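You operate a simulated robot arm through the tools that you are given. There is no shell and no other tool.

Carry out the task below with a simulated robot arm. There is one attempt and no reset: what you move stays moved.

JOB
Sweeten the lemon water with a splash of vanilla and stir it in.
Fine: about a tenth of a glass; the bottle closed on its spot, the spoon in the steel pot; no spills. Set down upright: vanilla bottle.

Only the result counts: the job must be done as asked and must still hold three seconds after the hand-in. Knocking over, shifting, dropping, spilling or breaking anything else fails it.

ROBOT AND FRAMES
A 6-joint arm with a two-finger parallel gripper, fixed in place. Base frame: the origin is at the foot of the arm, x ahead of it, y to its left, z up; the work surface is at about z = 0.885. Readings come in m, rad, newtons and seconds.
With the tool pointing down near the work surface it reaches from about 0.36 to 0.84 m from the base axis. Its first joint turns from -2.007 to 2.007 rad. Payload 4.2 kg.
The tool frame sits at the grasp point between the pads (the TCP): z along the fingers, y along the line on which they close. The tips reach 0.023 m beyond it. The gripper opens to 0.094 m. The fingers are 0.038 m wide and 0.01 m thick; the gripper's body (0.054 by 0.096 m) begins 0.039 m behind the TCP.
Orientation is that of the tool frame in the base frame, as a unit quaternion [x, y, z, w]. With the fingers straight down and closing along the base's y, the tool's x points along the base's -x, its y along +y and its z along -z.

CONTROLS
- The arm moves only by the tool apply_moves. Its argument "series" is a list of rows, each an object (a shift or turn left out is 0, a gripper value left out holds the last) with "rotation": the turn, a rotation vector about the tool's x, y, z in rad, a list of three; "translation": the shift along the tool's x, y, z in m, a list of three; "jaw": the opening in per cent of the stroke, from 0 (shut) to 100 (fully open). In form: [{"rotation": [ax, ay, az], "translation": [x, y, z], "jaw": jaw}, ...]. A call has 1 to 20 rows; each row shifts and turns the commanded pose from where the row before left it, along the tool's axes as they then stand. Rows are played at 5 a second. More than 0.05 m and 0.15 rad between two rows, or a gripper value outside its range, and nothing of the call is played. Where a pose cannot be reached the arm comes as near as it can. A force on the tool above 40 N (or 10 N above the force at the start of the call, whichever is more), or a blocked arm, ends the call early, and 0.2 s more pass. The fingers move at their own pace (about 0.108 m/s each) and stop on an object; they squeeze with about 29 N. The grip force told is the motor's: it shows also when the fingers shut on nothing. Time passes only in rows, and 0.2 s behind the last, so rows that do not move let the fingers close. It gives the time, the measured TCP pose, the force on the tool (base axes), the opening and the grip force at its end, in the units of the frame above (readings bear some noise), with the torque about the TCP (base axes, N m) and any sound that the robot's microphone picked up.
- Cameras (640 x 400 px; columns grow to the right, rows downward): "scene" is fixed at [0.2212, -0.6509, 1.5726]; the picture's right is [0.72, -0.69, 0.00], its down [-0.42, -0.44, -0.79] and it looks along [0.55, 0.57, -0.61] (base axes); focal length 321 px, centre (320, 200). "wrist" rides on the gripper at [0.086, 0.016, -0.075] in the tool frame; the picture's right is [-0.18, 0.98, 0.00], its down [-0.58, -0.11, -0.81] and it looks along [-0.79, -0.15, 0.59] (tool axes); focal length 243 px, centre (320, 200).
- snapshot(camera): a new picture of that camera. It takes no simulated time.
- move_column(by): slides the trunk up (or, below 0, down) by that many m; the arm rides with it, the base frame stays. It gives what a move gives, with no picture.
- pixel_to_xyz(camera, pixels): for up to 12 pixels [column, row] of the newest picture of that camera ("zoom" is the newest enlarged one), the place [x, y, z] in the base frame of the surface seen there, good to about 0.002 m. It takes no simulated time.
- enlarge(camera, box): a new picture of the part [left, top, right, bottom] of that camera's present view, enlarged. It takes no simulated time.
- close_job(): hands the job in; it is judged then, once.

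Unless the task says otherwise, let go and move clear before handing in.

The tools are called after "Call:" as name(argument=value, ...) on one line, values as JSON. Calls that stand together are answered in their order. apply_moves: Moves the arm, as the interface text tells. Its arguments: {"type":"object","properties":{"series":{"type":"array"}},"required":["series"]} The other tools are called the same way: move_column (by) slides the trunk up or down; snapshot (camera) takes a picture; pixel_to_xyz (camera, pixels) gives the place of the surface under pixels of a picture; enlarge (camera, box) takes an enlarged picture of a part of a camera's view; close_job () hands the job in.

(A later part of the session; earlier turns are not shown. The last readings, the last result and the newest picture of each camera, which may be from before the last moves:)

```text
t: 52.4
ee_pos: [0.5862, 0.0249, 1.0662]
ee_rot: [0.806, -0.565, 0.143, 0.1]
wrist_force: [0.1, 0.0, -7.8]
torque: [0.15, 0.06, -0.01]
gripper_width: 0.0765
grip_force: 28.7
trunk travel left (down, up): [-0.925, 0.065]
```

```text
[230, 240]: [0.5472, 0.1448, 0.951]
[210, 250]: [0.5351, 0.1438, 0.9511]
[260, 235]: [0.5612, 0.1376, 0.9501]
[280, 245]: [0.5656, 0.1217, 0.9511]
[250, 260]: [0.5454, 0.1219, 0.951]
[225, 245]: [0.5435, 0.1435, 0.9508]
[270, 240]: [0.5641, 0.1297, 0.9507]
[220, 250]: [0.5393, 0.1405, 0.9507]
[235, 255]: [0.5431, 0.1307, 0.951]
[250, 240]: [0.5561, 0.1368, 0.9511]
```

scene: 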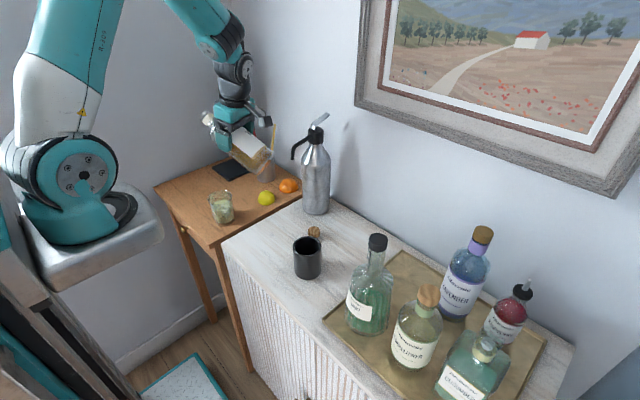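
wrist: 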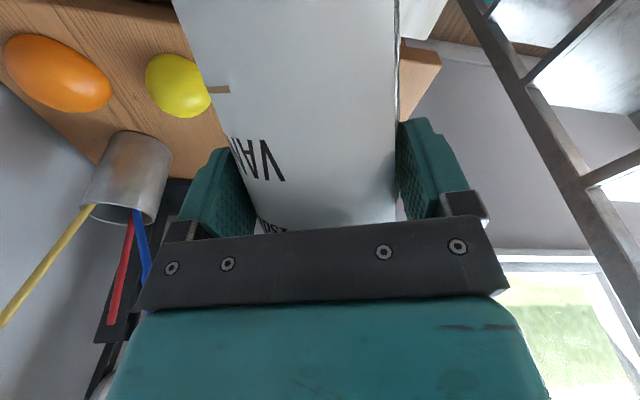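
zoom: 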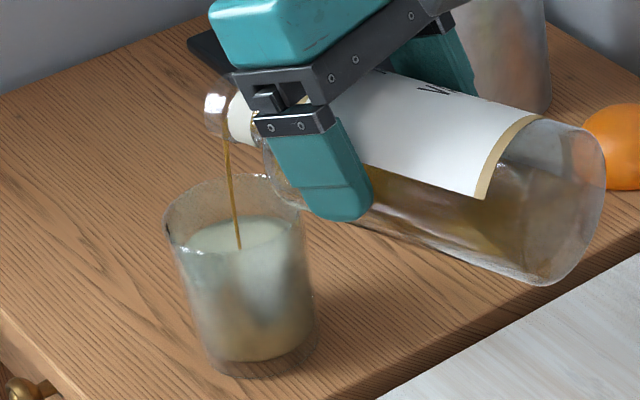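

The level is 0.951, 7 mm up and just short of target. I'll hold a moment more, tilt back to stop the flow with the mouth still over the glass, then raise.

Call:
apply_moves(series=[{}, {"rotation": [0, -0.1, 0], "translation": [-0.003, 0, 0.0099]}, {"rotation": [0, -0.1, 0], "translation": [-0.003, 0, 0.0099]}, {"rotation": [0, -0.05, 0], "translation": [-0.0014, 0, 0.005]}, {}, {}])

Call:
enlarge(camera="scene", box=[195, 160, 275, 230])

Call:
pixel_to_xyz(camera="zoom", pixels=[[230, 240], [210, 250], [260, 235], [280, 245], [250, 260], [225, 245], [270, 240], [220, 250], [235, 255], [250, 240]])

```text
t: 53.8
ee_pos: [0.5852, 0.0262, 1.0404]
ee_rot: [0.818, -0.574, 0.041, 0.029]
wrist_force: [0.4, 0.0, -7.6]
torque: [0.11, 0.0, 0.02]
gripper_width: 0.0761
grip_force: 29.4
trunk travel left (down, up): [-0.925, 0.065]
```

```text
5.71 times, centred on (235, 195) of scene
```

zoom: 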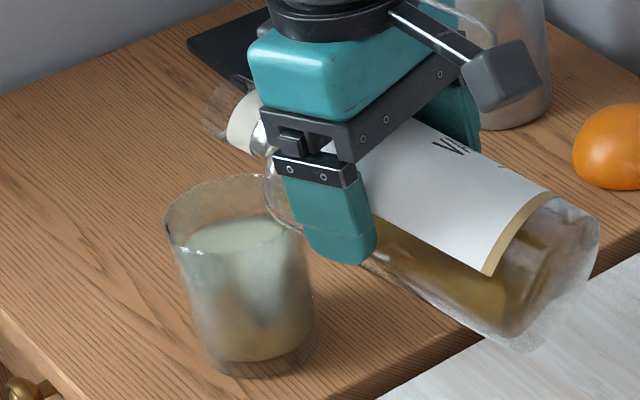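

```text
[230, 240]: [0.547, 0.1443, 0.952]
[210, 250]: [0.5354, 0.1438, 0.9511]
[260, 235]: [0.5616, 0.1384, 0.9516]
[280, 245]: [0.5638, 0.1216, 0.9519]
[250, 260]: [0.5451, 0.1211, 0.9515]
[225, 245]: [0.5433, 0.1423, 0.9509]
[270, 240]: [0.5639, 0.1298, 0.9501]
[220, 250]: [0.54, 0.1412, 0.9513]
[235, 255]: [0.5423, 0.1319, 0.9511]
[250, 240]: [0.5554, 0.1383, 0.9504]
```

The flow has stopped with the surface at about 0.9512, a rise of 7.5 mm or close to a tenth of the glass. I'll raise the bottle and bring it back to near upright with the mouth still over the glass.

Call:
apply_moves(series=[{"translation": [0.004, 0, -0.0398]}, {"translation": [0.004, 0, -0.0398]}, {"translation": [0.004, 0, -0.0398]}, {"translation": [0.004, 0, -0.0398]}, {"rotation": [0, -0.0972, 0], "translation": [-0.0029, 0, 0.0097]}, {"rotation": [0, -0.0972, 0], "translation": [-0.0029, 0, 0.0097]}, {"rotation": [0, -0.0972, 0], "translation": [-0.0029, 0, 0.0097]}, {"rotation": [0, -0.0972, 0], "translation": [-0.0029, 0, 0.0097]}, {"rotation": [0, -0.0972, 0], "translation": [-0.0029, 0, 0.0097]}, {"rotation": [0, -0.0972, 0], "translation": [-0.0029, 0, 0.0097]}, {"rotation": [0, -0.0972, 0], "translation": [-0.0029, 0, 0.0097]}, {"rotation": [0, -0.0972, 0], "translation": [-0.0029, 0, 0.0097]}, {"rotation": [0, -0.0972, 0], "translation": [-0.0029, 0, 0.0097]}, {"rotation": [0, -0.0972, 0], "translation": [-0.0029, 0, 0.0097]}, {}])

Call:
enlarge(camera="scene", box=[170, 90, 310, 240])

```text
t: 57.0
ee_pos: [0.5652, 0.0804, 1.1221]
ee_rot: [0.742, -0.521, -0.345, -0.242]
wrist_force: [-0.4, -0.3, -7.3]
torque: [-0.06, -0.01, 0.03]
gripper_width: 0.0766
grip_force: 28.7
trunk travel left (down, up): [-0.925, 0.065]
```

```text
2.67 times, centred on (240, 165) of scene
```

zoom: 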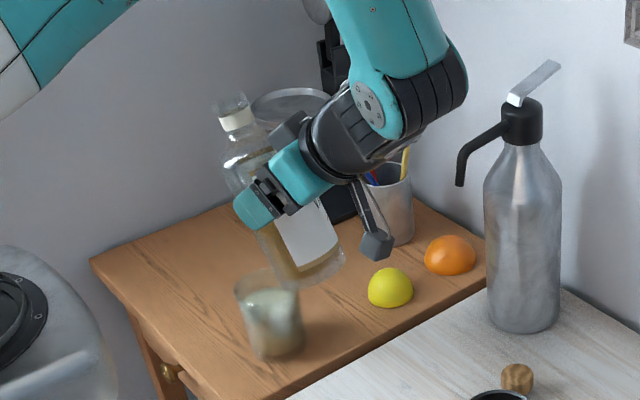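

The bottle is back at 20° of lean in the earlier carrying orientation, with no drips visible. I'll retrace the path: back to (0.68,-0.15,1.20), then yaw back.

Call:
apply_moves(series=[{"translation": [0.015, -0.004, -0.0352]}, {"translation": [0.015, -0.004, -0.0352]}, {"translation": [0.015, -0.004, -0.0352]}, {"translation": [0.015, -0.004, -0.0352]}, {"translation": [0.015, -0.0041, -0.0352]}, {"translation": [0.015, -0.0041, -0.0353]}, {"translation": [0.0151, -0.0041, -0.0353]}, {"rotation": [0.1063, 0, 0.0893]}, {"rotation": [0.1063, 0, 0.0893]}, {"rotation": [0.1063, 0, 0.0893]}, {"rotation": [0.1063, 0, 0.0893]}, {"rotation": [0.1063, 0, 0.0893]}, {"rotation": [0.1063, 0, 0.0893]}, {"rotation": [0.1063, 0, 0.0893]}, {"rotation": [0.1063, 0, 0.0893]}, {"rotation": [0.1063, 0, 0.0893]}, {"rotation": [0.1063, 0, 0.0893]}, {"rotation": [0.1063, 0, 0.0893]}])

Call:
apply_moves(series=[{"rotation": [0.1063, 0, 0.0893]}, {"rotation": [0.1063, 0, 0.0893]}, {"rotation": [0.1063, 0, 0.0893]}, {"rotation": [0.1063, 0, 0.0893]}, {"rotation": [0.1063, 0, 0.0893]}, {"rotation": [0.1063, 0, 0.0893]}, {"rotation": [0.1063, 0, 0.0893]}, {"rotation": [0.1063, 0, 0.0893]}, {"rotation": [0.1063, 0, 0.0893]}, {"rotation": [0.1063, 0, 0.0893]}, {"rotation": [0.1063, 0, 0.0893]}, {"rotation": [0, -0.0873, 0]}, {"rotation": [0, -0.0873, 0]}, {"rotation": [0, -0.0873, 0]}, {"rotation": [0, -0.0872, 0]}, {}])

Call:
snapshot(camera="scene")

```text
t: 60.8
ee_pos: [0.6802, -0.1518, 1.1987]
ee_rot: [-0.177, 0.889, 0.082, 0.414]
wrist_force: [-0.6, -0.2, -7.2]
torque: [-0.03, 0.05, 0.0]
gripper_width: 0.0765
grip_force: 28.6
trunk travel left (down, up): [-0.925, 0.065]
```

```text
t: 64.2
ee_pos: [0.6796, -0.1522, 1.2001]
ee_rot: [0.44, 0.69, -0.308, 0.485]
wrist_force: [-0.1, 0.9, -7.6]
torque: [0.09, 0.05, 0.02]
gripper_width: 0.0766
grip_force: 29.0
trunk travel left (down, up): [-0.925, 0.065]
```

```text
taken
```

scene: 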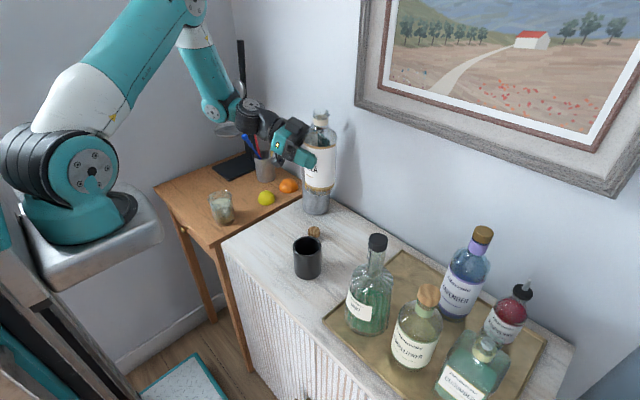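

The bottle is upright again with the same orientation as at pick-up. I'll check whether it slipped or rotated in the grip.

Call:
enlarge(camera="scene", box=[280, 95, 360, 225])

Call:
pixel_to_xyz(camera="zoom", pixels=[[320, 85], [300, 88], [338, 90], [320, 140], [330, 180], [350, 210], [320, 270], [300, 270], [345, 260], [315, 285], [315, 292], [320, 75]])

Call:
snapshot(camera="wrist")

```text
3.08 times, centred on (320, 160) of scene
```

zoom: 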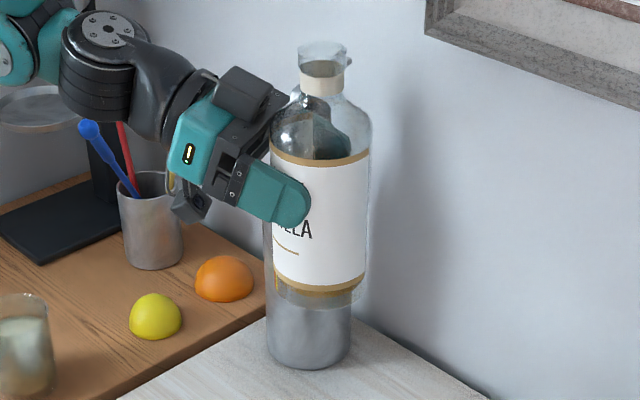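

```text
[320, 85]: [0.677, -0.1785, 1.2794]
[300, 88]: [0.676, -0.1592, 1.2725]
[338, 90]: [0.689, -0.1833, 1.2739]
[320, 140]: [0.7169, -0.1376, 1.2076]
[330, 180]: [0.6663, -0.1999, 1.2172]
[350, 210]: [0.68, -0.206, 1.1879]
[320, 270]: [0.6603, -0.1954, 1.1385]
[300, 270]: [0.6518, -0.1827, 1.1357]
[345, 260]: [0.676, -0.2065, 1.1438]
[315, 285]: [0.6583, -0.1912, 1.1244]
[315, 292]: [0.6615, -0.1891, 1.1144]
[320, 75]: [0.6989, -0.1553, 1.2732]
```

```text
taken
```

wrist: 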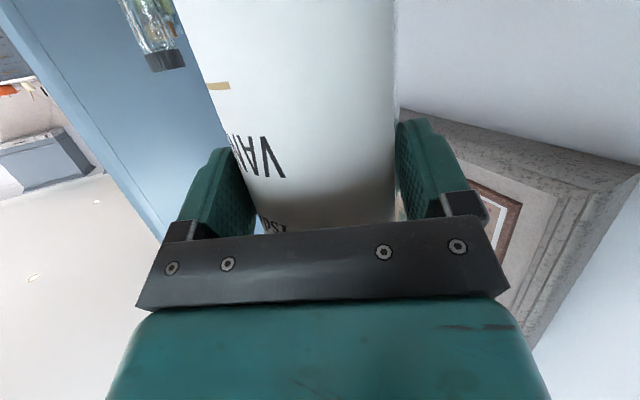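

The bottle is vertical and hasn't slipped down, though it seems to sit about 4 mm further out in the fingers. I'll allow for that and return it above its spot, then lower to a few centimetres above the tray.

Call:
apply_moves(series=[{"translation": [-0.0117, -0.0052, 0.0322]}, {"translation": [-0.0117, -0.0052, 0.0322]}, {"translation": [-0.0117, -0.0052, 0.0322]}, {"translation": [-0.0117, -0.0052, 0.0322]}, {"translation": [-0.0117, -0.0052, 0.0322]}, {"translation": [-0.0117, -0.0051, 0.0322]}, {"translation": [-0.0117, -0.0051, 0.0322]}, {"translation": [-0.0118, -0.0051, 0.0321]}, {"translation": [0.0282, 0, 0.0103]}, {"translation": [0.0282, 0, 0.0103]}, {"translation": [0.0282, 0, 0.0103]}, {"translation": [0.0282, 0, 0.0103]}, {"translation": [0.0282, 0, 0.0103]}, {"translation": [0.0235, 0, 0.0086]}, {}])

Call:
enlarge(camera="scene", box=[330, 170, 480, 310])

Call:
pixel_to_xyz(camera="zoom", pixels=[[360, 100], [345, 100], [375, 105], [360, 250], [340, 250], [385, 250], [350, 275], [345, 285], [360, 90], [365, 110], [380, 230], [320, 285]])

```text
t: 67.4
ee_pos: [0.7601, -0.4184, 1.0234]
ee_rot: [0.44, 0.691, -0.308, 0.484]
wrist_force: [0.7, -0.7, -6.9]
torque: [0.14, 0.08, -0.01]
gripper_width: 0.0762
grip_force: 29.4
trunk travel left (down, up): [-0.925, 0.065]
```

```text
2.86 times, centred on (405, 240) of scene
```

zoom: 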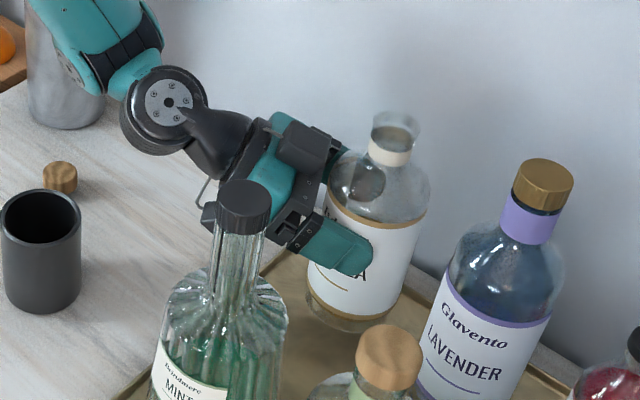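

```text
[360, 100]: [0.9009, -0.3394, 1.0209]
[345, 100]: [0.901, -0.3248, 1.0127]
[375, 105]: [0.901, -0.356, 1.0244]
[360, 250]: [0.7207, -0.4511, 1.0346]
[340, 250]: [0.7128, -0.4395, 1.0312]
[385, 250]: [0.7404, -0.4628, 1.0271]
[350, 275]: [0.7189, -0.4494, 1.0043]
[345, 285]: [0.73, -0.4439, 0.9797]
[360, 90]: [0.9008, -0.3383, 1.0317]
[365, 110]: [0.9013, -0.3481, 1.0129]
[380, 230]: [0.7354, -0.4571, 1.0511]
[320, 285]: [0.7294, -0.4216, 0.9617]
```

The circle fit puts the bottle axis at about (0.766,-0.433), within 2–3 mm of its original spot. I'll nudge it 2 mm and lower to just above the tray.

Call:
apply_moves(series=[{"translation": [0.0003, -0.0018, -0.0008]}, {"translation": [0.0141, 0, 0.0051]}, {"translation": [0.0141, 0, 0.0051]}, {"translation": [0.0019, 0, 0.0007]}, {"translation": [0.0009, 0, 0.0003]}, {}])

Call:
enlarge(camera="scene", box=[370, 220, 470, 310])

```text
t: 68.8
ee_pos: [0.7562, -0.4194, 0.9921]
ee_rot: [0.44, 0.691, -0.308, 0.484]
wrist_force: [-0.4, -1.2, -4.3]
torque: [-0.12, 0.02, -0.02]
gripper_width: 0.0762
grip_force: 29.8
trunk travel left (down, up): [-0.925, 0.065]
```

```text
4.44 times, centred on (420, 265) of scene
```

zoom: 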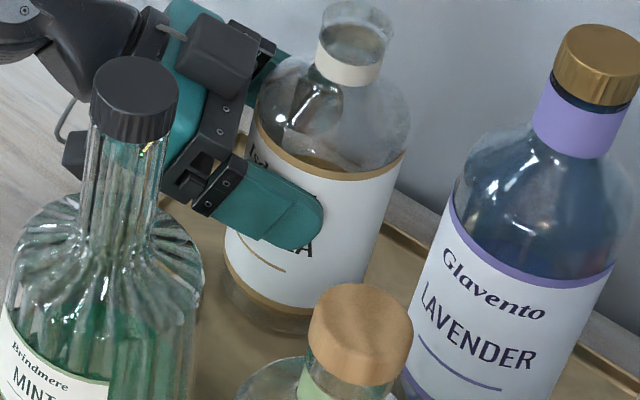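

The weight reading dropped from 7 N to 4 N, so the bottle has touched the tray. I'll creep down a little more until it carries its own weight.

Call:
apply_moves(series=[{"translation": [0.0009, 0, 0.0003]}, {}])

Call:
pixel_to_xyz(camera="zoom", pixels=[[300, 270], [245, 260], [340, 270], [360, 220], [350, 75], [325, 70], [375, 75], [345, 65], [275, 320], [240, 290], [285, 275], [365, 240]])

```text
t: 69.4
ee_pos: [0.756, -0.4185, 0.9929]
ee_rot: [0.44, 0.69, -0.309, 0.484]
wrist_force: [-1.7, 0.4, 2.8]
torque: [-0.44, 0.08, -0.14]
gripper_width: 0.0766
grip_force: 29.0
trunk travel left (down, up): [-0.925, 0.065]
```

```text
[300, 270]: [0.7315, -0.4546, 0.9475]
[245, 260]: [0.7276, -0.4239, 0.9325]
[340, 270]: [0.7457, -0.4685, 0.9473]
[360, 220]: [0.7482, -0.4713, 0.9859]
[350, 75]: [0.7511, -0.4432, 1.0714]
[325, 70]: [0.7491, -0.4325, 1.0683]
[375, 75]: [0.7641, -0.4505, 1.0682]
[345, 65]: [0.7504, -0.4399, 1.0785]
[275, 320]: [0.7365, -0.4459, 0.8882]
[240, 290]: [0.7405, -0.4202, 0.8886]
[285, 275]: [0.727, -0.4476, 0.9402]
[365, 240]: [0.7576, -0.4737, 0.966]
```

The bottle is seated, its axis at about (0.765,-0.434) and vertical. I'll open the fingers.

Call:
apply_moves(series=[{"jaw": 100}, {}, {}, {}])

Call:
enlarge(camera="scene", box=[370, 200, 470, 310])

Call:
snapshot(camera="wrist")

```text
t: 70.4
ee_pos: [0.7571, -0.4182, 0.9906]
ee_rot: [0.44, 0.691, -0.308, 0.484]
wrist_force: [0.8, -0.4, -0.3]
torque: [0.02, 0.03, -0.02]
gripper_width: 0.0938
grip_force: 0.1
trunk travel left (down, up): [-0.925, 0.065]
```

```text
3.64 times, centred on (420, 255) of scene
```

zoom: 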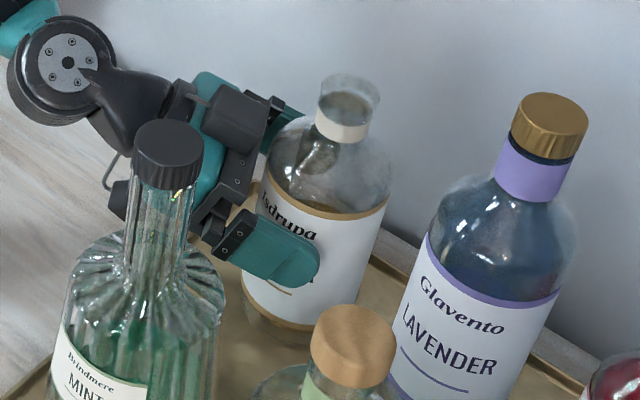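

```text
taken
```

wrist: 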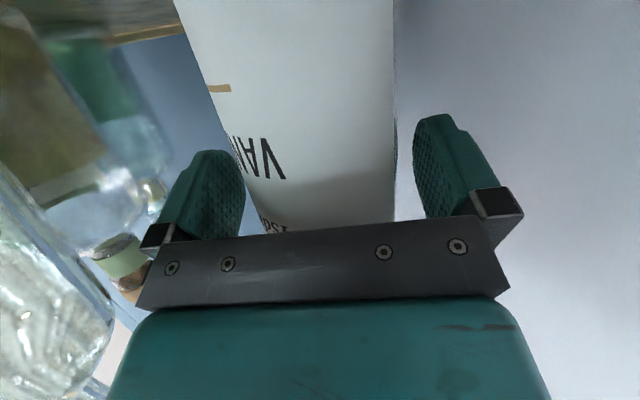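

The bottle stands upright on its spot and the fingers are clear. I'll withdraw straight up.

Call:
apply_moves(series=[{"translation": [-0.0141, 0, -0.0051]}, {"translation": [-0.0188, 0, -0.0068]}, {"translation": [-0.0282, 0, -0.0103]}, {"translation": [-0.0282, 0, -0.0103]}, {"translation": [-0.0282, 0, -0.0103]}, {"translation": [-0.0282, 0, -0.0103]}, {"translation": [-0.0282, 0, -0.0103]}, {"translation": [-0.0235, 0, -0.0086]}, {}])

Call:
snapshot(camera="scene")

Call:
enlarge(camera="scene", box=[370, 200, 470, 310])

Call:
pixel_to_xyz(camera="zoom", pixels=[[300, 280], [255, 270], [340, 280], [365, 250], [345, 130], [322, 125], [366, 130], [345, 120], [270, 310], [378, 95], [300, 240], [350, 79]])

```text
t: 72.4
ee_pos: [0.7556, -0.4166, 1.2018]
ee_rot: [0.44, 0.691, -0.307, 0.484]
wrist_force: [-0.1, -0.5, 0.2]
torque: [-0.01, 0.01, 0.0]
gripper_width: 0.0941
grip_force: 0.1
trunk travel left (down, up): [-0.925, 0.065]
```

```text
taken
```

scene: 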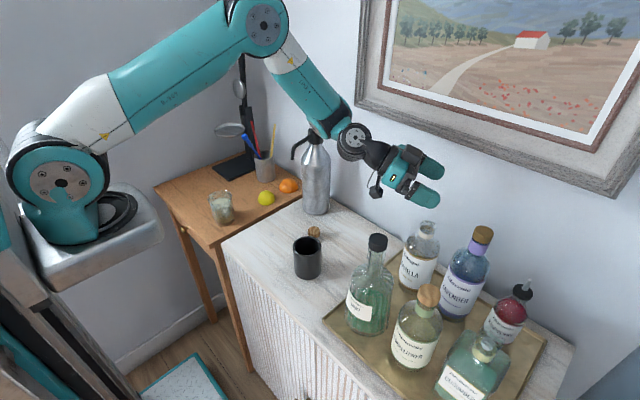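

```text
3.64 times, centred on (420, 255) of scene
```

zoom: 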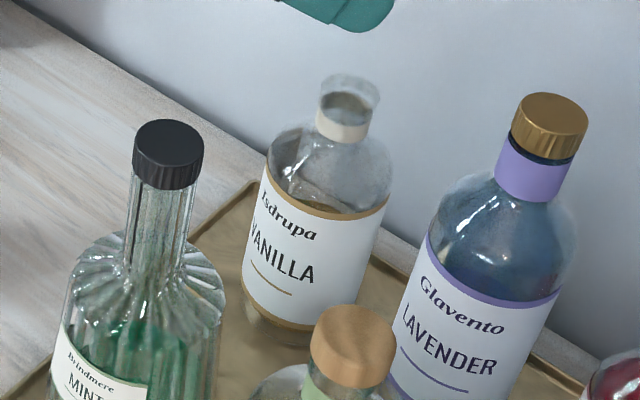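

```text
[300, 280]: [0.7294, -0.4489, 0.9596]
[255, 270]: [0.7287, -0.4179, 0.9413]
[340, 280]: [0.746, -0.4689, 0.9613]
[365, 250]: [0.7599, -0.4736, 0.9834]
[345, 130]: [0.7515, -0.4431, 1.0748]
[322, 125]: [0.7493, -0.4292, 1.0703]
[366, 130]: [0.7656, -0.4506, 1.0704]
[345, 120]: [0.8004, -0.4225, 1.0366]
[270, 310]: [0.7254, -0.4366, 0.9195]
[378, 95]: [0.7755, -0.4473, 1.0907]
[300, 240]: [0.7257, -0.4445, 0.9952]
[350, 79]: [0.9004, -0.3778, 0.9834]
```

The bottle stands at about (0.765,-0.434), essentially its original spot. Next I'll fetch the stopper at (0.702,-0.128), moving back to the earlier approach orientation with the fingers part-open.

Call:
apply_moves(series=[{"translation": [0.0146, -0.0015, -0.0401], "jaw": 65}, {"translation": [0.0146, -0.0015, -0.0401]}, {"translation": [0.0146, -0.0015, -0.0401]}, {"translation": [0.0146, -0.0015, -0.0401]}, {"translation": [0.0146, -0.0014, -0.0401]}, {"translation": [0.0146, -0.0014, -0.0402]}, {"translation": [0.0146, -0.0014, -0.0402]}, {"rotation": [-0.082, 0, -0.0298]}, {"rotation": [-0.082, 0, -0.0298]}, {"rotation": [0, 0.131, 0]}, {"rotation": [0, 0.131, 0]}, {"rotation": [0, 0.131, 0]}, {"rotation": [0, 0.131, 0]}, {"translation": [0.0317, 0.016, 0.0289]}, {"translation": [0.0317, 0.016, 0.0289]}, {"translation": [0.0317, 0.016, 0.0289]}, {"translation": [0.0317, 0.016, 0.0289]}, {"translation": [0.0317, 0.016, 0.0289]}, {}])

Call:
snapshot(camera="wrist")

Call:
enlarge(camera="scene", box=[240, 130, 360, 260])

```text
t: 76.4
ee_pos: [0.6692, -0.079, 0.9876]
ee_rot: [0.434, 0.834, -0.158, 0.304]
wrist_force: [0.0, -0.4, 0.2]
torque: [0.02, -0.03, -0.03]
gripper_width: 0.061
grip_force: 0.0
trunk travel left (down, up): [-0.925, 0.065]
```

```text
taken
```

wrist: 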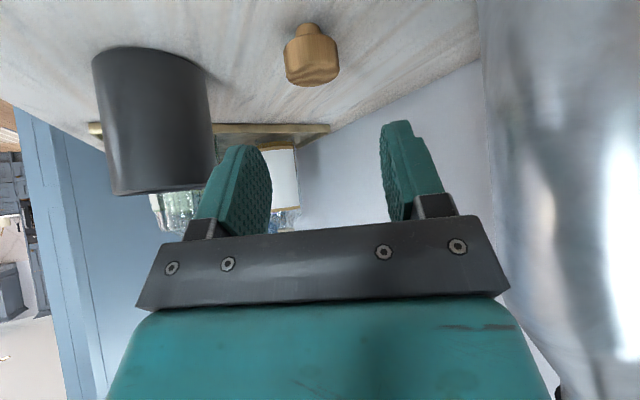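

```text
3.08 times, centred on (300, 195) of scene
```

zoom: 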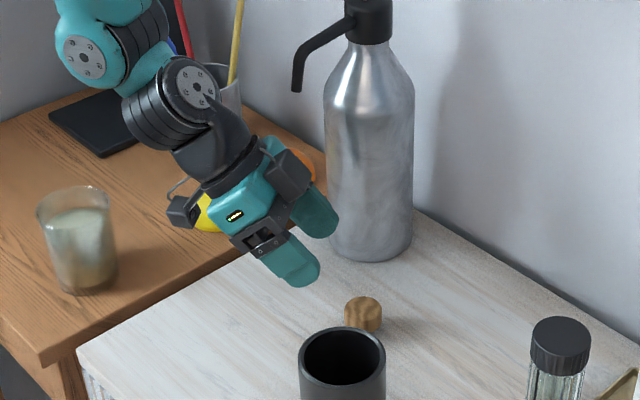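

The stopper is visible at (312,60) in the wrist view, still upright. I'll measure it precisely.

Call:
pixel_to_xyz(camera="wrist", pixels=[[287, 60], [312, 60], [338, 60], [312, 72], [300, 78], [325, 78], [312, 45], [310, 30], [290, 50], [336, 50]])

Call:
pixel_to_xyz(camera="zoom", pixels=[[363, 300], [350, 302], [376, 304], [363, 308], [347, 315], [363, 322], [380, 315]])

```text
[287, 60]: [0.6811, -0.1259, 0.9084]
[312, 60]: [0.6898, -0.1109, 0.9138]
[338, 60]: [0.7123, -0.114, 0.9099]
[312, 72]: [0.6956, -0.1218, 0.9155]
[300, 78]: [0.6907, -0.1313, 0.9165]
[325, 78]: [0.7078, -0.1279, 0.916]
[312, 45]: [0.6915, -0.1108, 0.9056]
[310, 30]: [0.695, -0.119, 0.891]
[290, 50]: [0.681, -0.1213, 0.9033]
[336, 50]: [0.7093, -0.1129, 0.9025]
```

```text
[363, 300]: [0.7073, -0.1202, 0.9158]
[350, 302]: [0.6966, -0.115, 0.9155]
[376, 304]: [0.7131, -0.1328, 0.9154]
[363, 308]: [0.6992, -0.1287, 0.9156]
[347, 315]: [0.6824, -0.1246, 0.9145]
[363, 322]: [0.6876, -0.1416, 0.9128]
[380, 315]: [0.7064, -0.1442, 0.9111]
```

The stopper's centre is (0.699,-0.1275), with its top at 0.916. I'll advance along the tool axis to straddle it just above the counter.

Call:
apply_moves(series=[{"translation": [0.0006, -0.0034, 0.01]}, {"translation": [0, 0, 0.02]}, {"translation": [0, 0, 0.02]}, {"translation": [0, 0, 0.02]}, {"translation": [0, 0, 0.012]}, {"translation": [0, 0, 0.007]}, {}])

Call:
enlarge(camera="wrist", box=[200, 60, 440, 230])

```text
t: 78.0
ee_pos: [0.7002, -0.1305, 0.9194]
ee_rot: [0.434, 0.834, -0.158, 0.303]
wrist_force: [-0.2, 0.2, 0.8]
torque: [0.02, 0.0, 0.04]
gripper_width: 0.0613
grip_force: 0.0
trunk travel left (down, up): [-0.925, 0.065]
```

```text
2.35 times, centred on (320, 145) of wrist
```

zoom: 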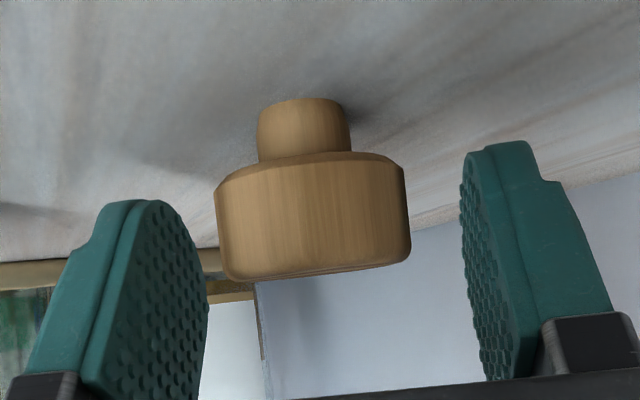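

The cap sits between the pads, nearly centred. I'll close.

Call:
apply_moves(series=[{"jaw": 25}, {}, {}, {}])

Call:
enlarge(camera="wrist", box=[200, 60, 440, 230])

Call:
pixel_to_xyz(camera="zoom", pixels=[[315, 110], [285, 120], [345, 120], [315, 140], [315, 170], [315, 220], [315, 260], [230, 220], [395, 210], [315, 275]])

```text
t: 79.0
ee_pos: [0.699, -0.13, 0.9193]
ee_rot: [0.435, 0.833, -0.158, 0.304]
wrist_force: [0.2, -0.4, 0.5]
torque: [-0.01, 0.01, 0.0]
gripper_width: 0.0351
grip_force: 29.3
trunk travel left (down, up): [-0.925, 0.065]
```

```text
2.35 times, centred on (320, 145) of wrist
```

zoom: 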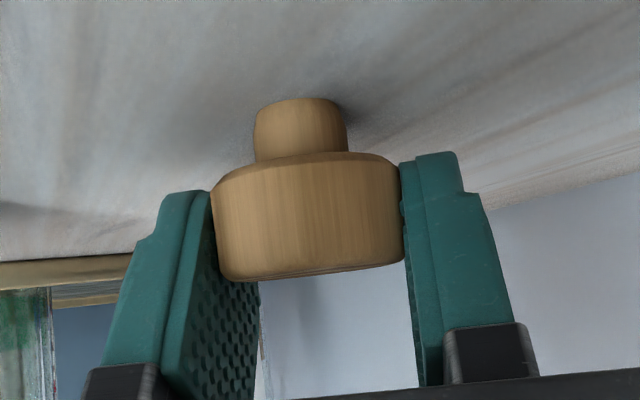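

```text
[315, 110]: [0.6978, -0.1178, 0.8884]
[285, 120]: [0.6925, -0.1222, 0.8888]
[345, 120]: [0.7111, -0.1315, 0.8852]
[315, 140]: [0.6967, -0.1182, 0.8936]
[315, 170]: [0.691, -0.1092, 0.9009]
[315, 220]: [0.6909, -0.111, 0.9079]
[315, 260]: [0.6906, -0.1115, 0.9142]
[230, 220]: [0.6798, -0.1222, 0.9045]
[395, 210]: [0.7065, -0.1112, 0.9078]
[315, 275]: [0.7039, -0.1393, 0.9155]
```

The stopper is gripped at 0.0351 m as before, with its axis about 3 mm behind the TCP. I'll lift it, swing clear of the spout, and hover above the bottle mouth.

Call:
apply_moves(series=[{"translation": [-0.0193, 0, -0.023]}, {"translation": [-0.0193, 0, -0.023]}, {"translation": [-0.0374, -0.0101, -0.008]}, {"translation": [-0.0374, -0.0101, -0.008]}, {"translation": [-0.0374, -0.0101, -0.008]}, {"translation": [-0.0374, -0.0101, -0.008]}, {"translation": [-0.0374, -0.0101, -0.008]}, {"translation": [-0.0371, -0.0102, -0.0082]}, {"translation": [-0.0229, -0.0119, 0.0192]}, {"translation": [-0.0229, -0.0119, 0.0192]}, {"translation": [-0.0229, -0.0119, 0.0192]}, {"translation": [-0.0229, -0.012, 0.0192]}, {"translation": [-0.0227, -0.012, 0.0191]}, {}])

Call:
snapshot(camera="wrist")

Call:
enlarge(camera="scene", box=[360, 160, 470, 300])

```text
t: 82.0
ee_pos: [0.7682, -0.436, 1.1609]
ee_rot: [0.434, 0.834, -0.157, 0.302]
wrist_force: [-0.3, -0.2, 0.2]
torque: [0.02, 0.04, -0.02]
gripper_width: 0.035
grip_force: 29.2
trunk travel left (down, up): [-0.925, 0.065]
```

```text
taken
```

wrist: 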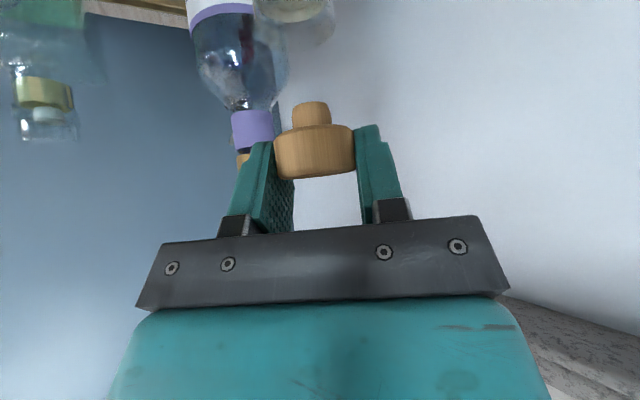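

```text
2.86 times, centred on (415, 230) of scene
```

zoom: 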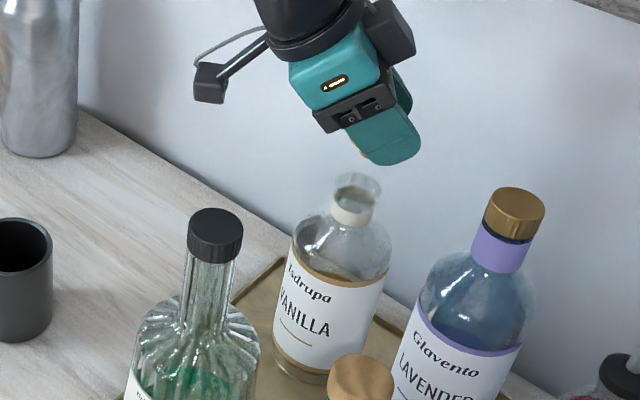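

The stopper hovers above the mouth. I'll measure the stopper's axis and the neck's axis again before going down.

Call:
pixel_to_xyz(camera="wrist", pixels=[[311, 110], [296, 113], [327, 113], [311, 120], [311, 135], [280, 145], [350, 140], [315, 150], [290, 150], [340, 150], [311, 106], [300, 15]])

Call:
pixel_to_xyz(camera="zoom", pixels=[[350, 212], [335, 207], [368, 215], [350, 218], [340, 215], [362, 219], [372, 190], [334, 190], [345, 200], [360, 300], [320, 330], [365, 150]])

```text
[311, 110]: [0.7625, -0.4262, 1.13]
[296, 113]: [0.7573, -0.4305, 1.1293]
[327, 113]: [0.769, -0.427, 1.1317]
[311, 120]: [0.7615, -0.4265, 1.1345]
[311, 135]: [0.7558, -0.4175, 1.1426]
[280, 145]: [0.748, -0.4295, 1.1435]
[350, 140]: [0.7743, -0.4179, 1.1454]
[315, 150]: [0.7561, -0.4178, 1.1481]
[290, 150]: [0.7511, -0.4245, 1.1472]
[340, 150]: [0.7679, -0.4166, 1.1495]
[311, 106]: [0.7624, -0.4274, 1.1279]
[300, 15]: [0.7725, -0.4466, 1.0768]
```

```text
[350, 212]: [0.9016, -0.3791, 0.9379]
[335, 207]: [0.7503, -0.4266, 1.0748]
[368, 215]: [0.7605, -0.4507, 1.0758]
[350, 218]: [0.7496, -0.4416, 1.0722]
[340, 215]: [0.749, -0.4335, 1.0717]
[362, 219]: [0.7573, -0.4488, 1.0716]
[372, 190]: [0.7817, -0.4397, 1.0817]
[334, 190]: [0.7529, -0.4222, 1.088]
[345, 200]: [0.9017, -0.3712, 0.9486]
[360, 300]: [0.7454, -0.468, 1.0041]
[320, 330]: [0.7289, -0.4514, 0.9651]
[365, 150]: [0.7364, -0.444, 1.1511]
```

The stopper's centre (0.7655,-0.4345) and the neck's centre (0.7655,-0.434) agree within a millimetre. I'll lower to the mouth, then insert slowly.

Call:
apply_moves(series=[{"translation": [0.0109, 0, 0.013]}, {"translation": [0.0103, 0, 0.0123]}, {"translation": [0.0026, 0, 0.0031]}, {}])

Call:
enlarge(camera="wrist", box=[200, 40, 440, 210])

Call:
enlarge(camera="scene", box=[380, 180, 460, 270])

```text
t: 83.0
ee_pos: [0.7673, -0.436, 1.124]
ee_rot: [0.434, 0.833, -0.158, 0.304]
wrist_force: [0.1, -0.7, 0.3]
torque: [-0.02, -0.02, 0.0]
gripper_width: 0.0352
grip_force: 29.4
trunk travel left (down, up): [-0.925, 0.065]
```

```text
2.35 times, centred on (320, 125) of wrist
```

zoom: 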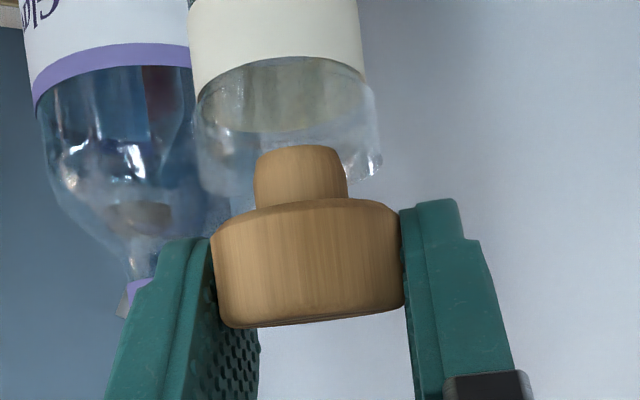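

```text
4.44 times, centred on (420, 225) of scene
```

zoom: 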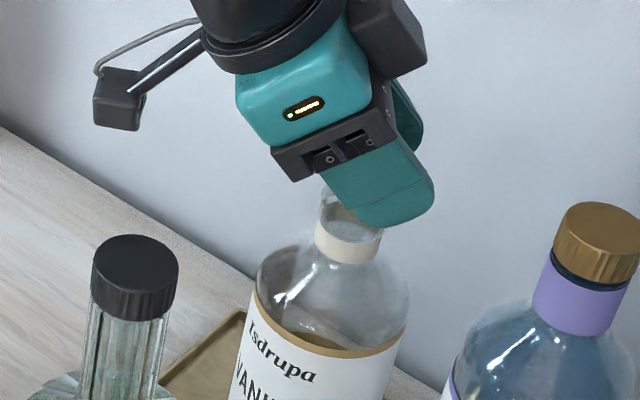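

In the wrist zoom the stopper (x≈300) looks about 1–2 mm right of the neck's axis line. I'll shift slightly left and continue downward gently.

Call:
apply_moves(series=[{"translation": [0, -0.0013, 0]}, {"translation": [0.0013, 0, 0.0015]}, {"translation": [0.0013, 0, 0.0015]}, {}])

Call:
enlarge(camera="wrist", box=[200, 40, 440, 210])

```text
t: 84.0
ee_pos: [0.7662, -0.4383, 1.1192]
ee_rot: [0.434, 0.834, -0.158, 0.303]
wrist_force: [-0.7, 0.3, 0.4]
torque: [0.06, 0.02, 0.0]
gripper_width: 0.035
grip_force: 29.2
trunk travel left (down, up): [-0.925, 0.065]
```

```text
2.35 times, centred on (320, 125) of wrist
```

zoom: 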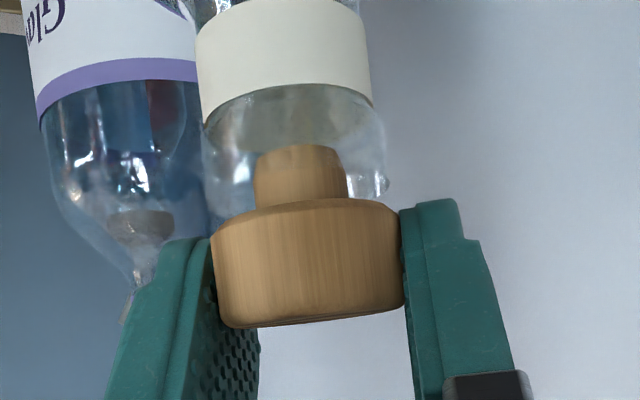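

The stopper is entering the neck, centred (about 300 against 298), with no contact force. I'll continue down to the seat.

Call:
apply_moves(series=[{"translation": [0.0013, 0, 0.0015]}, {"translation": [0.001, 0, 0.0011]}, {"translation": [0.0006, 0, 0.0008]}, {}])

Call:
enlarge(camera="wrist", box=[200, 40, 440, 210])

```text
t: 85.0
ee_pos: [0.767, -0.4368, 1.1156]
ee_rot: [0.434, 0.833, -0.158, 0.303]
wrist_force: [-0.2, 1.2, 1.0]
torque: [0.04, 0.0, 0.0]
gripper_width: 0.0347
grip_force: 28.5
trunk travel left (down, up): [-0.925, 0.065]
```

```text
2.35 times, centred on (320, 125) of wrist
```

zoom: 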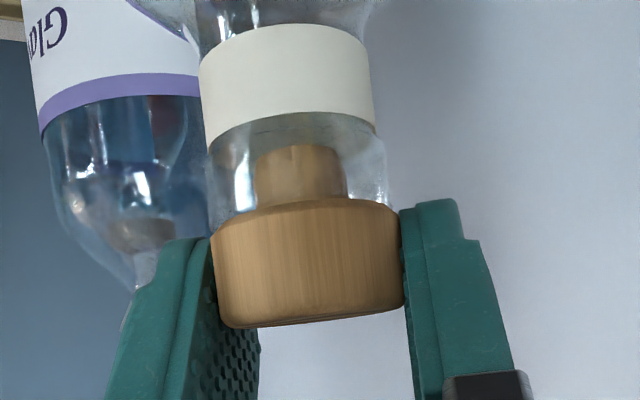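

The stopper's end at y≈147 is still about 3 mm short of where it first sat, level with the band's lower edge. I'll press on in 1 mm steps.

Call:
apply_moves(series=[{"translation": [0.0006, 0, 0.0008]}, {"translation": [0.0006, 0, 0.0008]}, {}])

Call:
enlarge(camera="wrist", box=[200, 40, 440, 210])

```text
t: 85.8
ee_pos: [0.7665, -0.4381, 1.1158]
ee_rot: [0.433, 0.833, -0.158, 0.305]
wrist_force: [-2.5, 3.9, 16.9]
torque: [0.09, 0.19, 0.08]
gripper_width: 0.0349
grip_force: 28.6
trunk travel left (down, up): [-0.925, 0.065]
heard: snap
```

```text
2.35 times, centred on (320, 125) of wrist
```

zoom: 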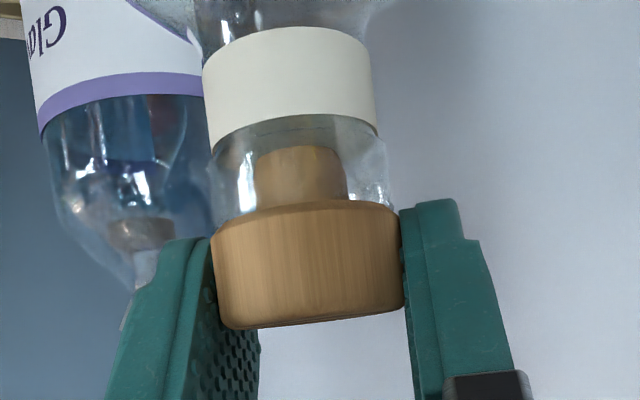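

A "snap" was heard with 17 N of reaction, so the stopper has seated. I'll open the fingers and check.

Call:
apply_moves(series=[{"jaw": 65}, {}, {}])

Call:
enlarge(camera="wrist", box=[200, 40, 440, 210])

Call:
enlarge(camera="scene", box=[380, 180, 460, 290])

```text
t: 86.6
ee_pos: [0.7664, -0.4368, 1.113]
ee_rot: [0.434, 0.834, -0.158, 0.303]
wrist_force: [-0.6, -0.3, -0.8]
torque: [0.04, 0.0, 0.01]
gripper_width: 0.0613
grip_force: 0.1
trunk travel left (down, up): [-0.925, 0.065]
```

```text
2.35 times, centred on (320, 125) of wrist
```

zoom: 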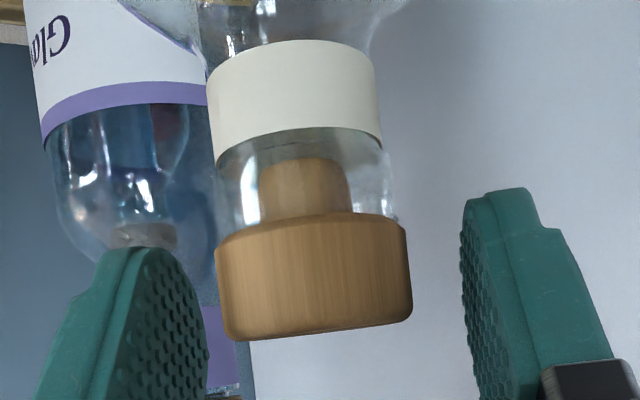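

```text
3.64 times, centred on (420, 235) of scene
```

zoom: 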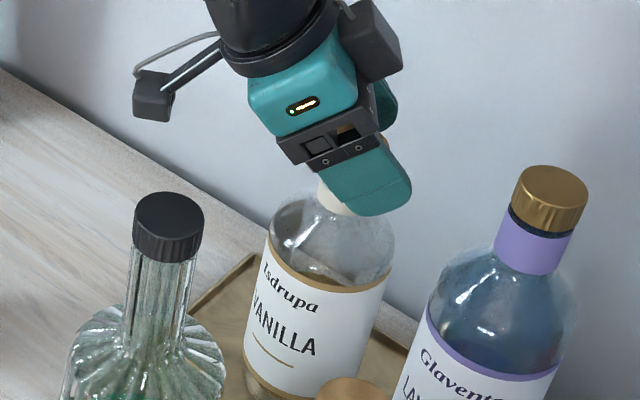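

The stopper sits squarely on the neck. I'll retreat along the tool axis and verify its height.

Call:
apply_moves(series=[{"translation": [0, 0, -0.015]}, {"translation": [0, 0, -0.025]}, {"translation": [0, 0, -0.04]}, {"translation": [0, 0, -0.04]}, {"translation": [0, 0, -0.04]}, {}])

Call:
snapshot(camera="scene")

Call:
enlarge(camera="scene", box=[380, 200, 460, 300])

Call:
pixel_to_xyz(camera="zoom", pixels=[[355, 60], [325, 75], [385, 80], [355, 80], [355, 105], [300, 300], [250, 290], [350, 300], [245, 320], [310, 255], [378, 260], [340, 70]])

```text
t: 88.0
ee_pos: [0.7067, -0.3539, 1.2363]
ee_rot: [0.434, 0.833, -0.158, 0.303]
wrist_force: [0.0, 0.4, 0.1]
torque: [0.01, -0.02, 0.01]
gripper_width: 0.0614
grip_force: 0.2
trunk travel left (down, up): [-0.925, 0.065]
```

```text
taken
```

scene: 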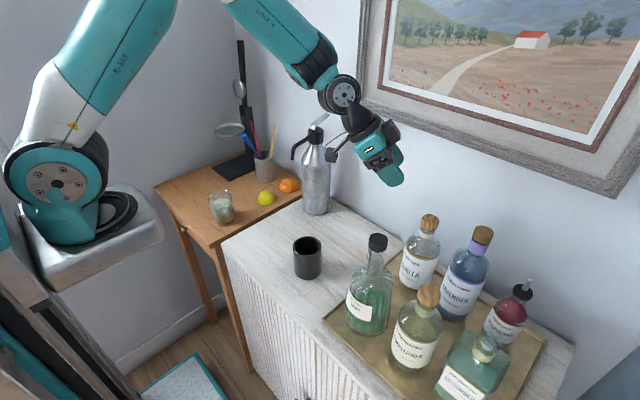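

```text
4.00 times, centred on (420, 250) of scene
```

zoom: 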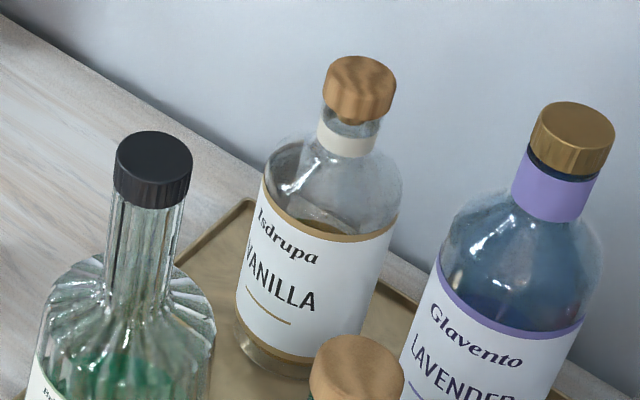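

```text
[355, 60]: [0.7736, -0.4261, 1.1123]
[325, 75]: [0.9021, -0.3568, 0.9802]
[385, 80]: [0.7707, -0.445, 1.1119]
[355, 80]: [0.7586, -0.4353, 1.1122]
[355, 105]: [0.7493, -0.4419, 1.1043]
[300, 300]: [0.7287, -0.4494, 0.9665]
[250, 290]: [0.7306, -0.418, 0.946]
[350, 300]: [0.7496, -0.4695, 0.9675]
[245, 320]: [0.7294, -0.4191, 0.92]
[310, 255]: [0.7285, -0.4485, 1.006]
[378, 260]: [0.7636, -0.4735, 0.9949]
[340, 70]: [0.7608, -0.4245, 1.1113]
```

The stopper's top is back at z 1.112, same as originally, so the bottle is closed on its spot. Next is the spoon, so I'll look closely at the steel pot's contents.

Call:
enlarge(camera="scene", box=[230, 115, 290, 190])

Call:
pixel_to_xyz(camera="zoom", pixels=[[200, 125], [215, 105], [225, 150], [240, 175], [255, 200], [265, 215], [240, 70], [265, 150], [350, 70], [335, 150], [325, 195], [280, 205]])

Call:
pixel_to_xyz(camera="zoom", pixels=[[300, 200], [262, 225], [340, 205], [300, 240], [265, 240], [345, 230], [300, 320], [270, 310], [335, 310], [300, 340], [240, 195], [205, 140]])

```text
5.33 times, centred on (260, 152) of scene
```

zoom: 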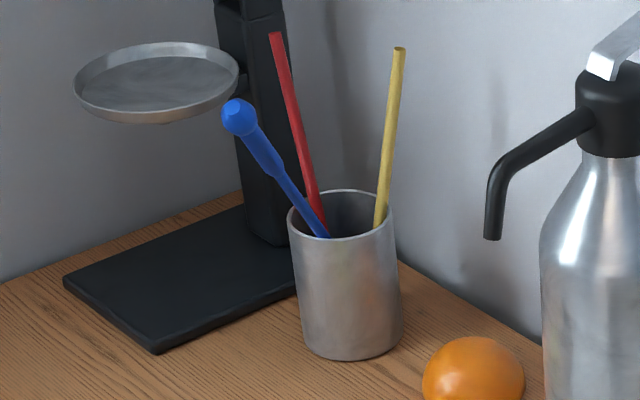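

```text
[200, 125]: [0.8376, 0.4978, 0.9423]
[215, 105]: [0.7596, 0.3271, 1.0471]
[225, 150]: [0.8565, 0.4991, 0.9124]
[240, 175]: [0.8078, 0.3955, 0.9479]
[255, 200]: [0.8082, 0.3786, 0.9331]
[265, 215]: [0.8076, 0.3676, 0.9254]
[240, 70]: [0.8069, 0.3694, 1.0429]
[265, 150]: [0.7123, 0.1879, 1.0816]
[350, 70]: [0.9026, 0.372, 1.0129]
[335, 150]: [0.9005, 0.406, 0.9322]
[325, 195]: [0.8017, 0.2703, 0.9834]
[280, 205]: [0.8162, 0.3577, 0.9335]
```

```text
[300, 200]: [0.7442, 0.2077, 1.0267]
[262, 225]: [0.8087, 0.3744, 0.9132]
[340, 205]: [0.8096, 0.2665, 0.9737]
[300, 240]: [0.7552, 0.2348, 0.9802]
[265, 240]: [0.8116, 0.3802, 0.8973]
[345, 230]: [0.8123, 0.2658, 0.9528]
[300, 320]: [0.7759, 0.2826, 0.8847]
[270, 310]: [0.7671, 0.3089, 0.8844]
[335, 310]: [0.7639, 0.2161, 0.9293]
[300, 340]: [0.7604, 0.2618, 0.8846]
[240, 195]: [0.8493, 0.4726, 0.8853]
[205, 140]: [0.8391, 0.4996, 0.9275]
```

The blue one has a thick knobbed handle leaning toward the robot, while the red and yellow are plain straight sticks. I'll take proper pixel readings along each and on the pot rim.

Call:
pixel_to_xyz(camera="zoom", pixels=[[238, 115], [250, 135], [262, 155], [275, 175], [290, 195], [305, 213], [318, 228], [240, 102], [230, 120], [325, 234], [252, 120], [268, 150]])

Call:
pixel_to_xyz(camera="zoom", pixels=[[277, 40], [290, 90], [305, 150], [316, 200], [399, 55], [391, 120], [381, 200], [292, 225], [388, 225], [340, 245], [350, 340], [345, 193]])

Call:
enlarge(camera="scene", box=[240, 120, 280, 165])

```text
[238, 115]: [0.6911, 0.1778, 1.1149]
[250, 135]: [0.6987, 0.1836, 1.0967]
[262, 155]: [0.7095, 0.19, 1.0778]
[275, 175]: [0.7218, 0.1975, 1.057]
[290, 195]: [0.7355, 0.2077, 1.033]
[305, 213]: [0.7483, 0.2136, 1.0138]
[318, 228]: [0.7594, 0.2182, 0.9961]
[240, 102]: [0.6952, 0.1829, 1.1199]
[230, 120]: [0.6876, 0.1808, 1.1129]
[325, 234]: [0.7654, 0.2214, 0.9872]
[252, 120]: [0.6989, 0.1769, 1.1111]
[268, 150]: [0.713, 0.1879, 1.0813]
```

```text
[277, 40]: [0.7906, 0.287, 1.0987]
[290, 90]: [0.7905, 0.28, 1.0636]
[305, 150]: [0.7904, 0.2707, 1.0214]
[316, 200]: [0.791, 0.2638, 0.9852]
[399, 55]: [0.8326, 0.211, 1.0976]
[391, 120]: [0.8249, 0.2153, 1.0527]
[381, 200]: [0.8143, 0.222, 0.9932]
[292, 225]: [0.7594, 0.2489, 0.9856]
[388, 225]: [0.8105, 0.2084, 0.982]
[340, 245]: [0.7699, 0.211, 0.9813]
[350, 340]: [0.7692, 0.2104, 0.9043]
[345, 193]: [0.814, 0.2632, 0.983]
```

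```text
8.89 times, centred on (260, 142) of scene
```

zoom: 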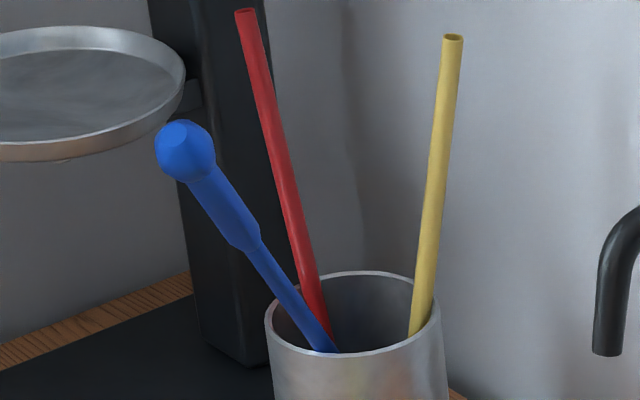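

Red and yellow are hollow straws, and blue is the spoon, leaning toward the robot with its handle axis through about (0.7155,0.1925,1.079). I plan to grip that handle from the side, pointing 60° left. First I'll move to open space and yaw.

Call:
apply_moves(series=[{"translation": [0.0279, 0.0158, -0.027]}, {"translation": [0.0279, 0.0158, -0.027]}, {"translation": [0.0279, 0.0158, -0.027]}, {"translation": [0.0279, 0.0157, -0.027]}, {"translation": [0.028, 0.0157, -0.0271]}, {"rotation": [-0.086, 0, -0.1025]}, {"rotation": [-0.086, 0, -0.1025]}, {"rotation": [-0.086, 0, -0.1025]}, {"rotation": [-0.086, 0, -0.1025]}, {"rotation": [-0.086, 0, -0.1025]}, {"rotation": [-0.086, 0, -0.1025]}, {"rotation": [-0.086, 0, -0.1025]}, {"rotation": [-0.086, 0, -0.1025]}, {"rotation": [-0.086, 0, -0.1025]}, {"rotation": [-0.086, 0, -0.1025]}, {"rotation": [-0.086, 0, -0.1025]}, {"rotation": [-0.086, 0, -0.1025]}, {"rotation": [-0.086, 0, -0.1025]}, {"rotation": [-0.086, 0, -0.1025]}, {"rotation": [-0.086, 0, -0.1025]}])

Call:
snapshot(camera="scene")

```text
t: 92.2
ee_pos: [0.6613, -0.1505, 1.251]
ee_rot: [-0.47, 0.813, 0.172, 0.297]
wrist_force: [0.6, 0.0, 0.6]
torque: [-0.02, 0.05, -0.03]
gripper_width: 0.0609
grip_force: 0.1
trunk travel left (down, up): [-0.925, 0.065]
```

```text
taken
```

scene: 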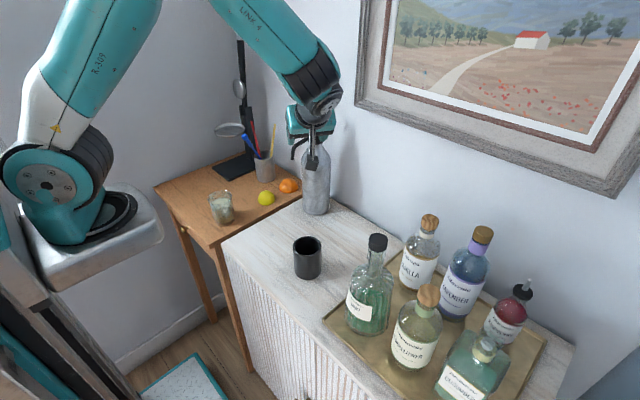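

The heading is 60° as intended. I'll level the tool, roll it to match the spoon's lean, and move via (0.59,-0.02,1.25) to the pre-grasp point 0.12 m short of the handle, staying clear of the spout.

Call:
apply_moves(series=[{"rotation": [0, -0.1455, 0]}, {"rotation": [0, -0.1455, 0]}, {"rotation": [0, -0.1455, 0]}, {"rotation": [0, -0.1455, 0]}, {"rotation": [0, -0.1455, 0]}, {"rotation": [0, -0.1455, 0]}, {"rotation": [0, 0, -0.105]}, {"rotation": [0, 0, -0.105]}, {"rotation": [0, 0, -0.105]}, {"translation": [-0.0098, 0.0302, 0.0193]}, {"translation": [-0.0098, 0.0302, 0.0193]}, {"translation": [-0.0098, 0.0302, 0.0193]}, {"translation": [-0.0098, 0.0302, 0.0193]}, {}])

Call:
snapshot(camera="scene")

Call:
snapshot(camera="wrist")

```text
t: 95.2
ee_pos: [0.5899, -0.0203, 1.2373]
ee_rot: [-0.477, 0.59, 0.233, 0.609]
wrist_force: [0.1, -1.0, 0.1]
torque: [0.01, -0.02, 0.02]
gripper_width: 0.061
grip_force: 0.1
out of reach, approached as far as the arm can: row 6
trunk travel left (down, up): [-0.925, 0.065]
```

```text
taken
```

scene: 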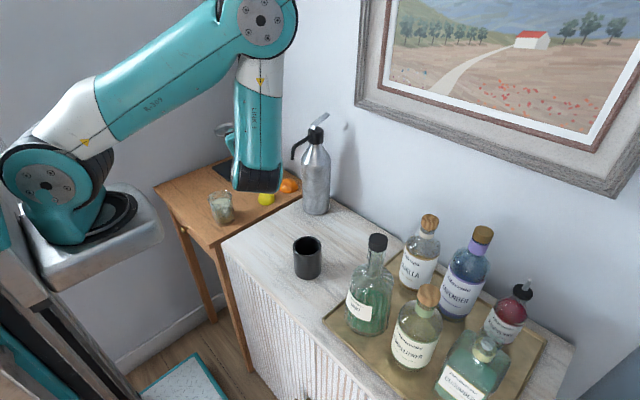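

```text
taken
```

wrist: 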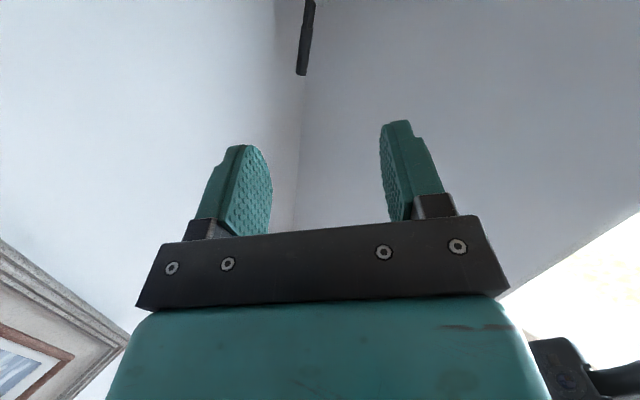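

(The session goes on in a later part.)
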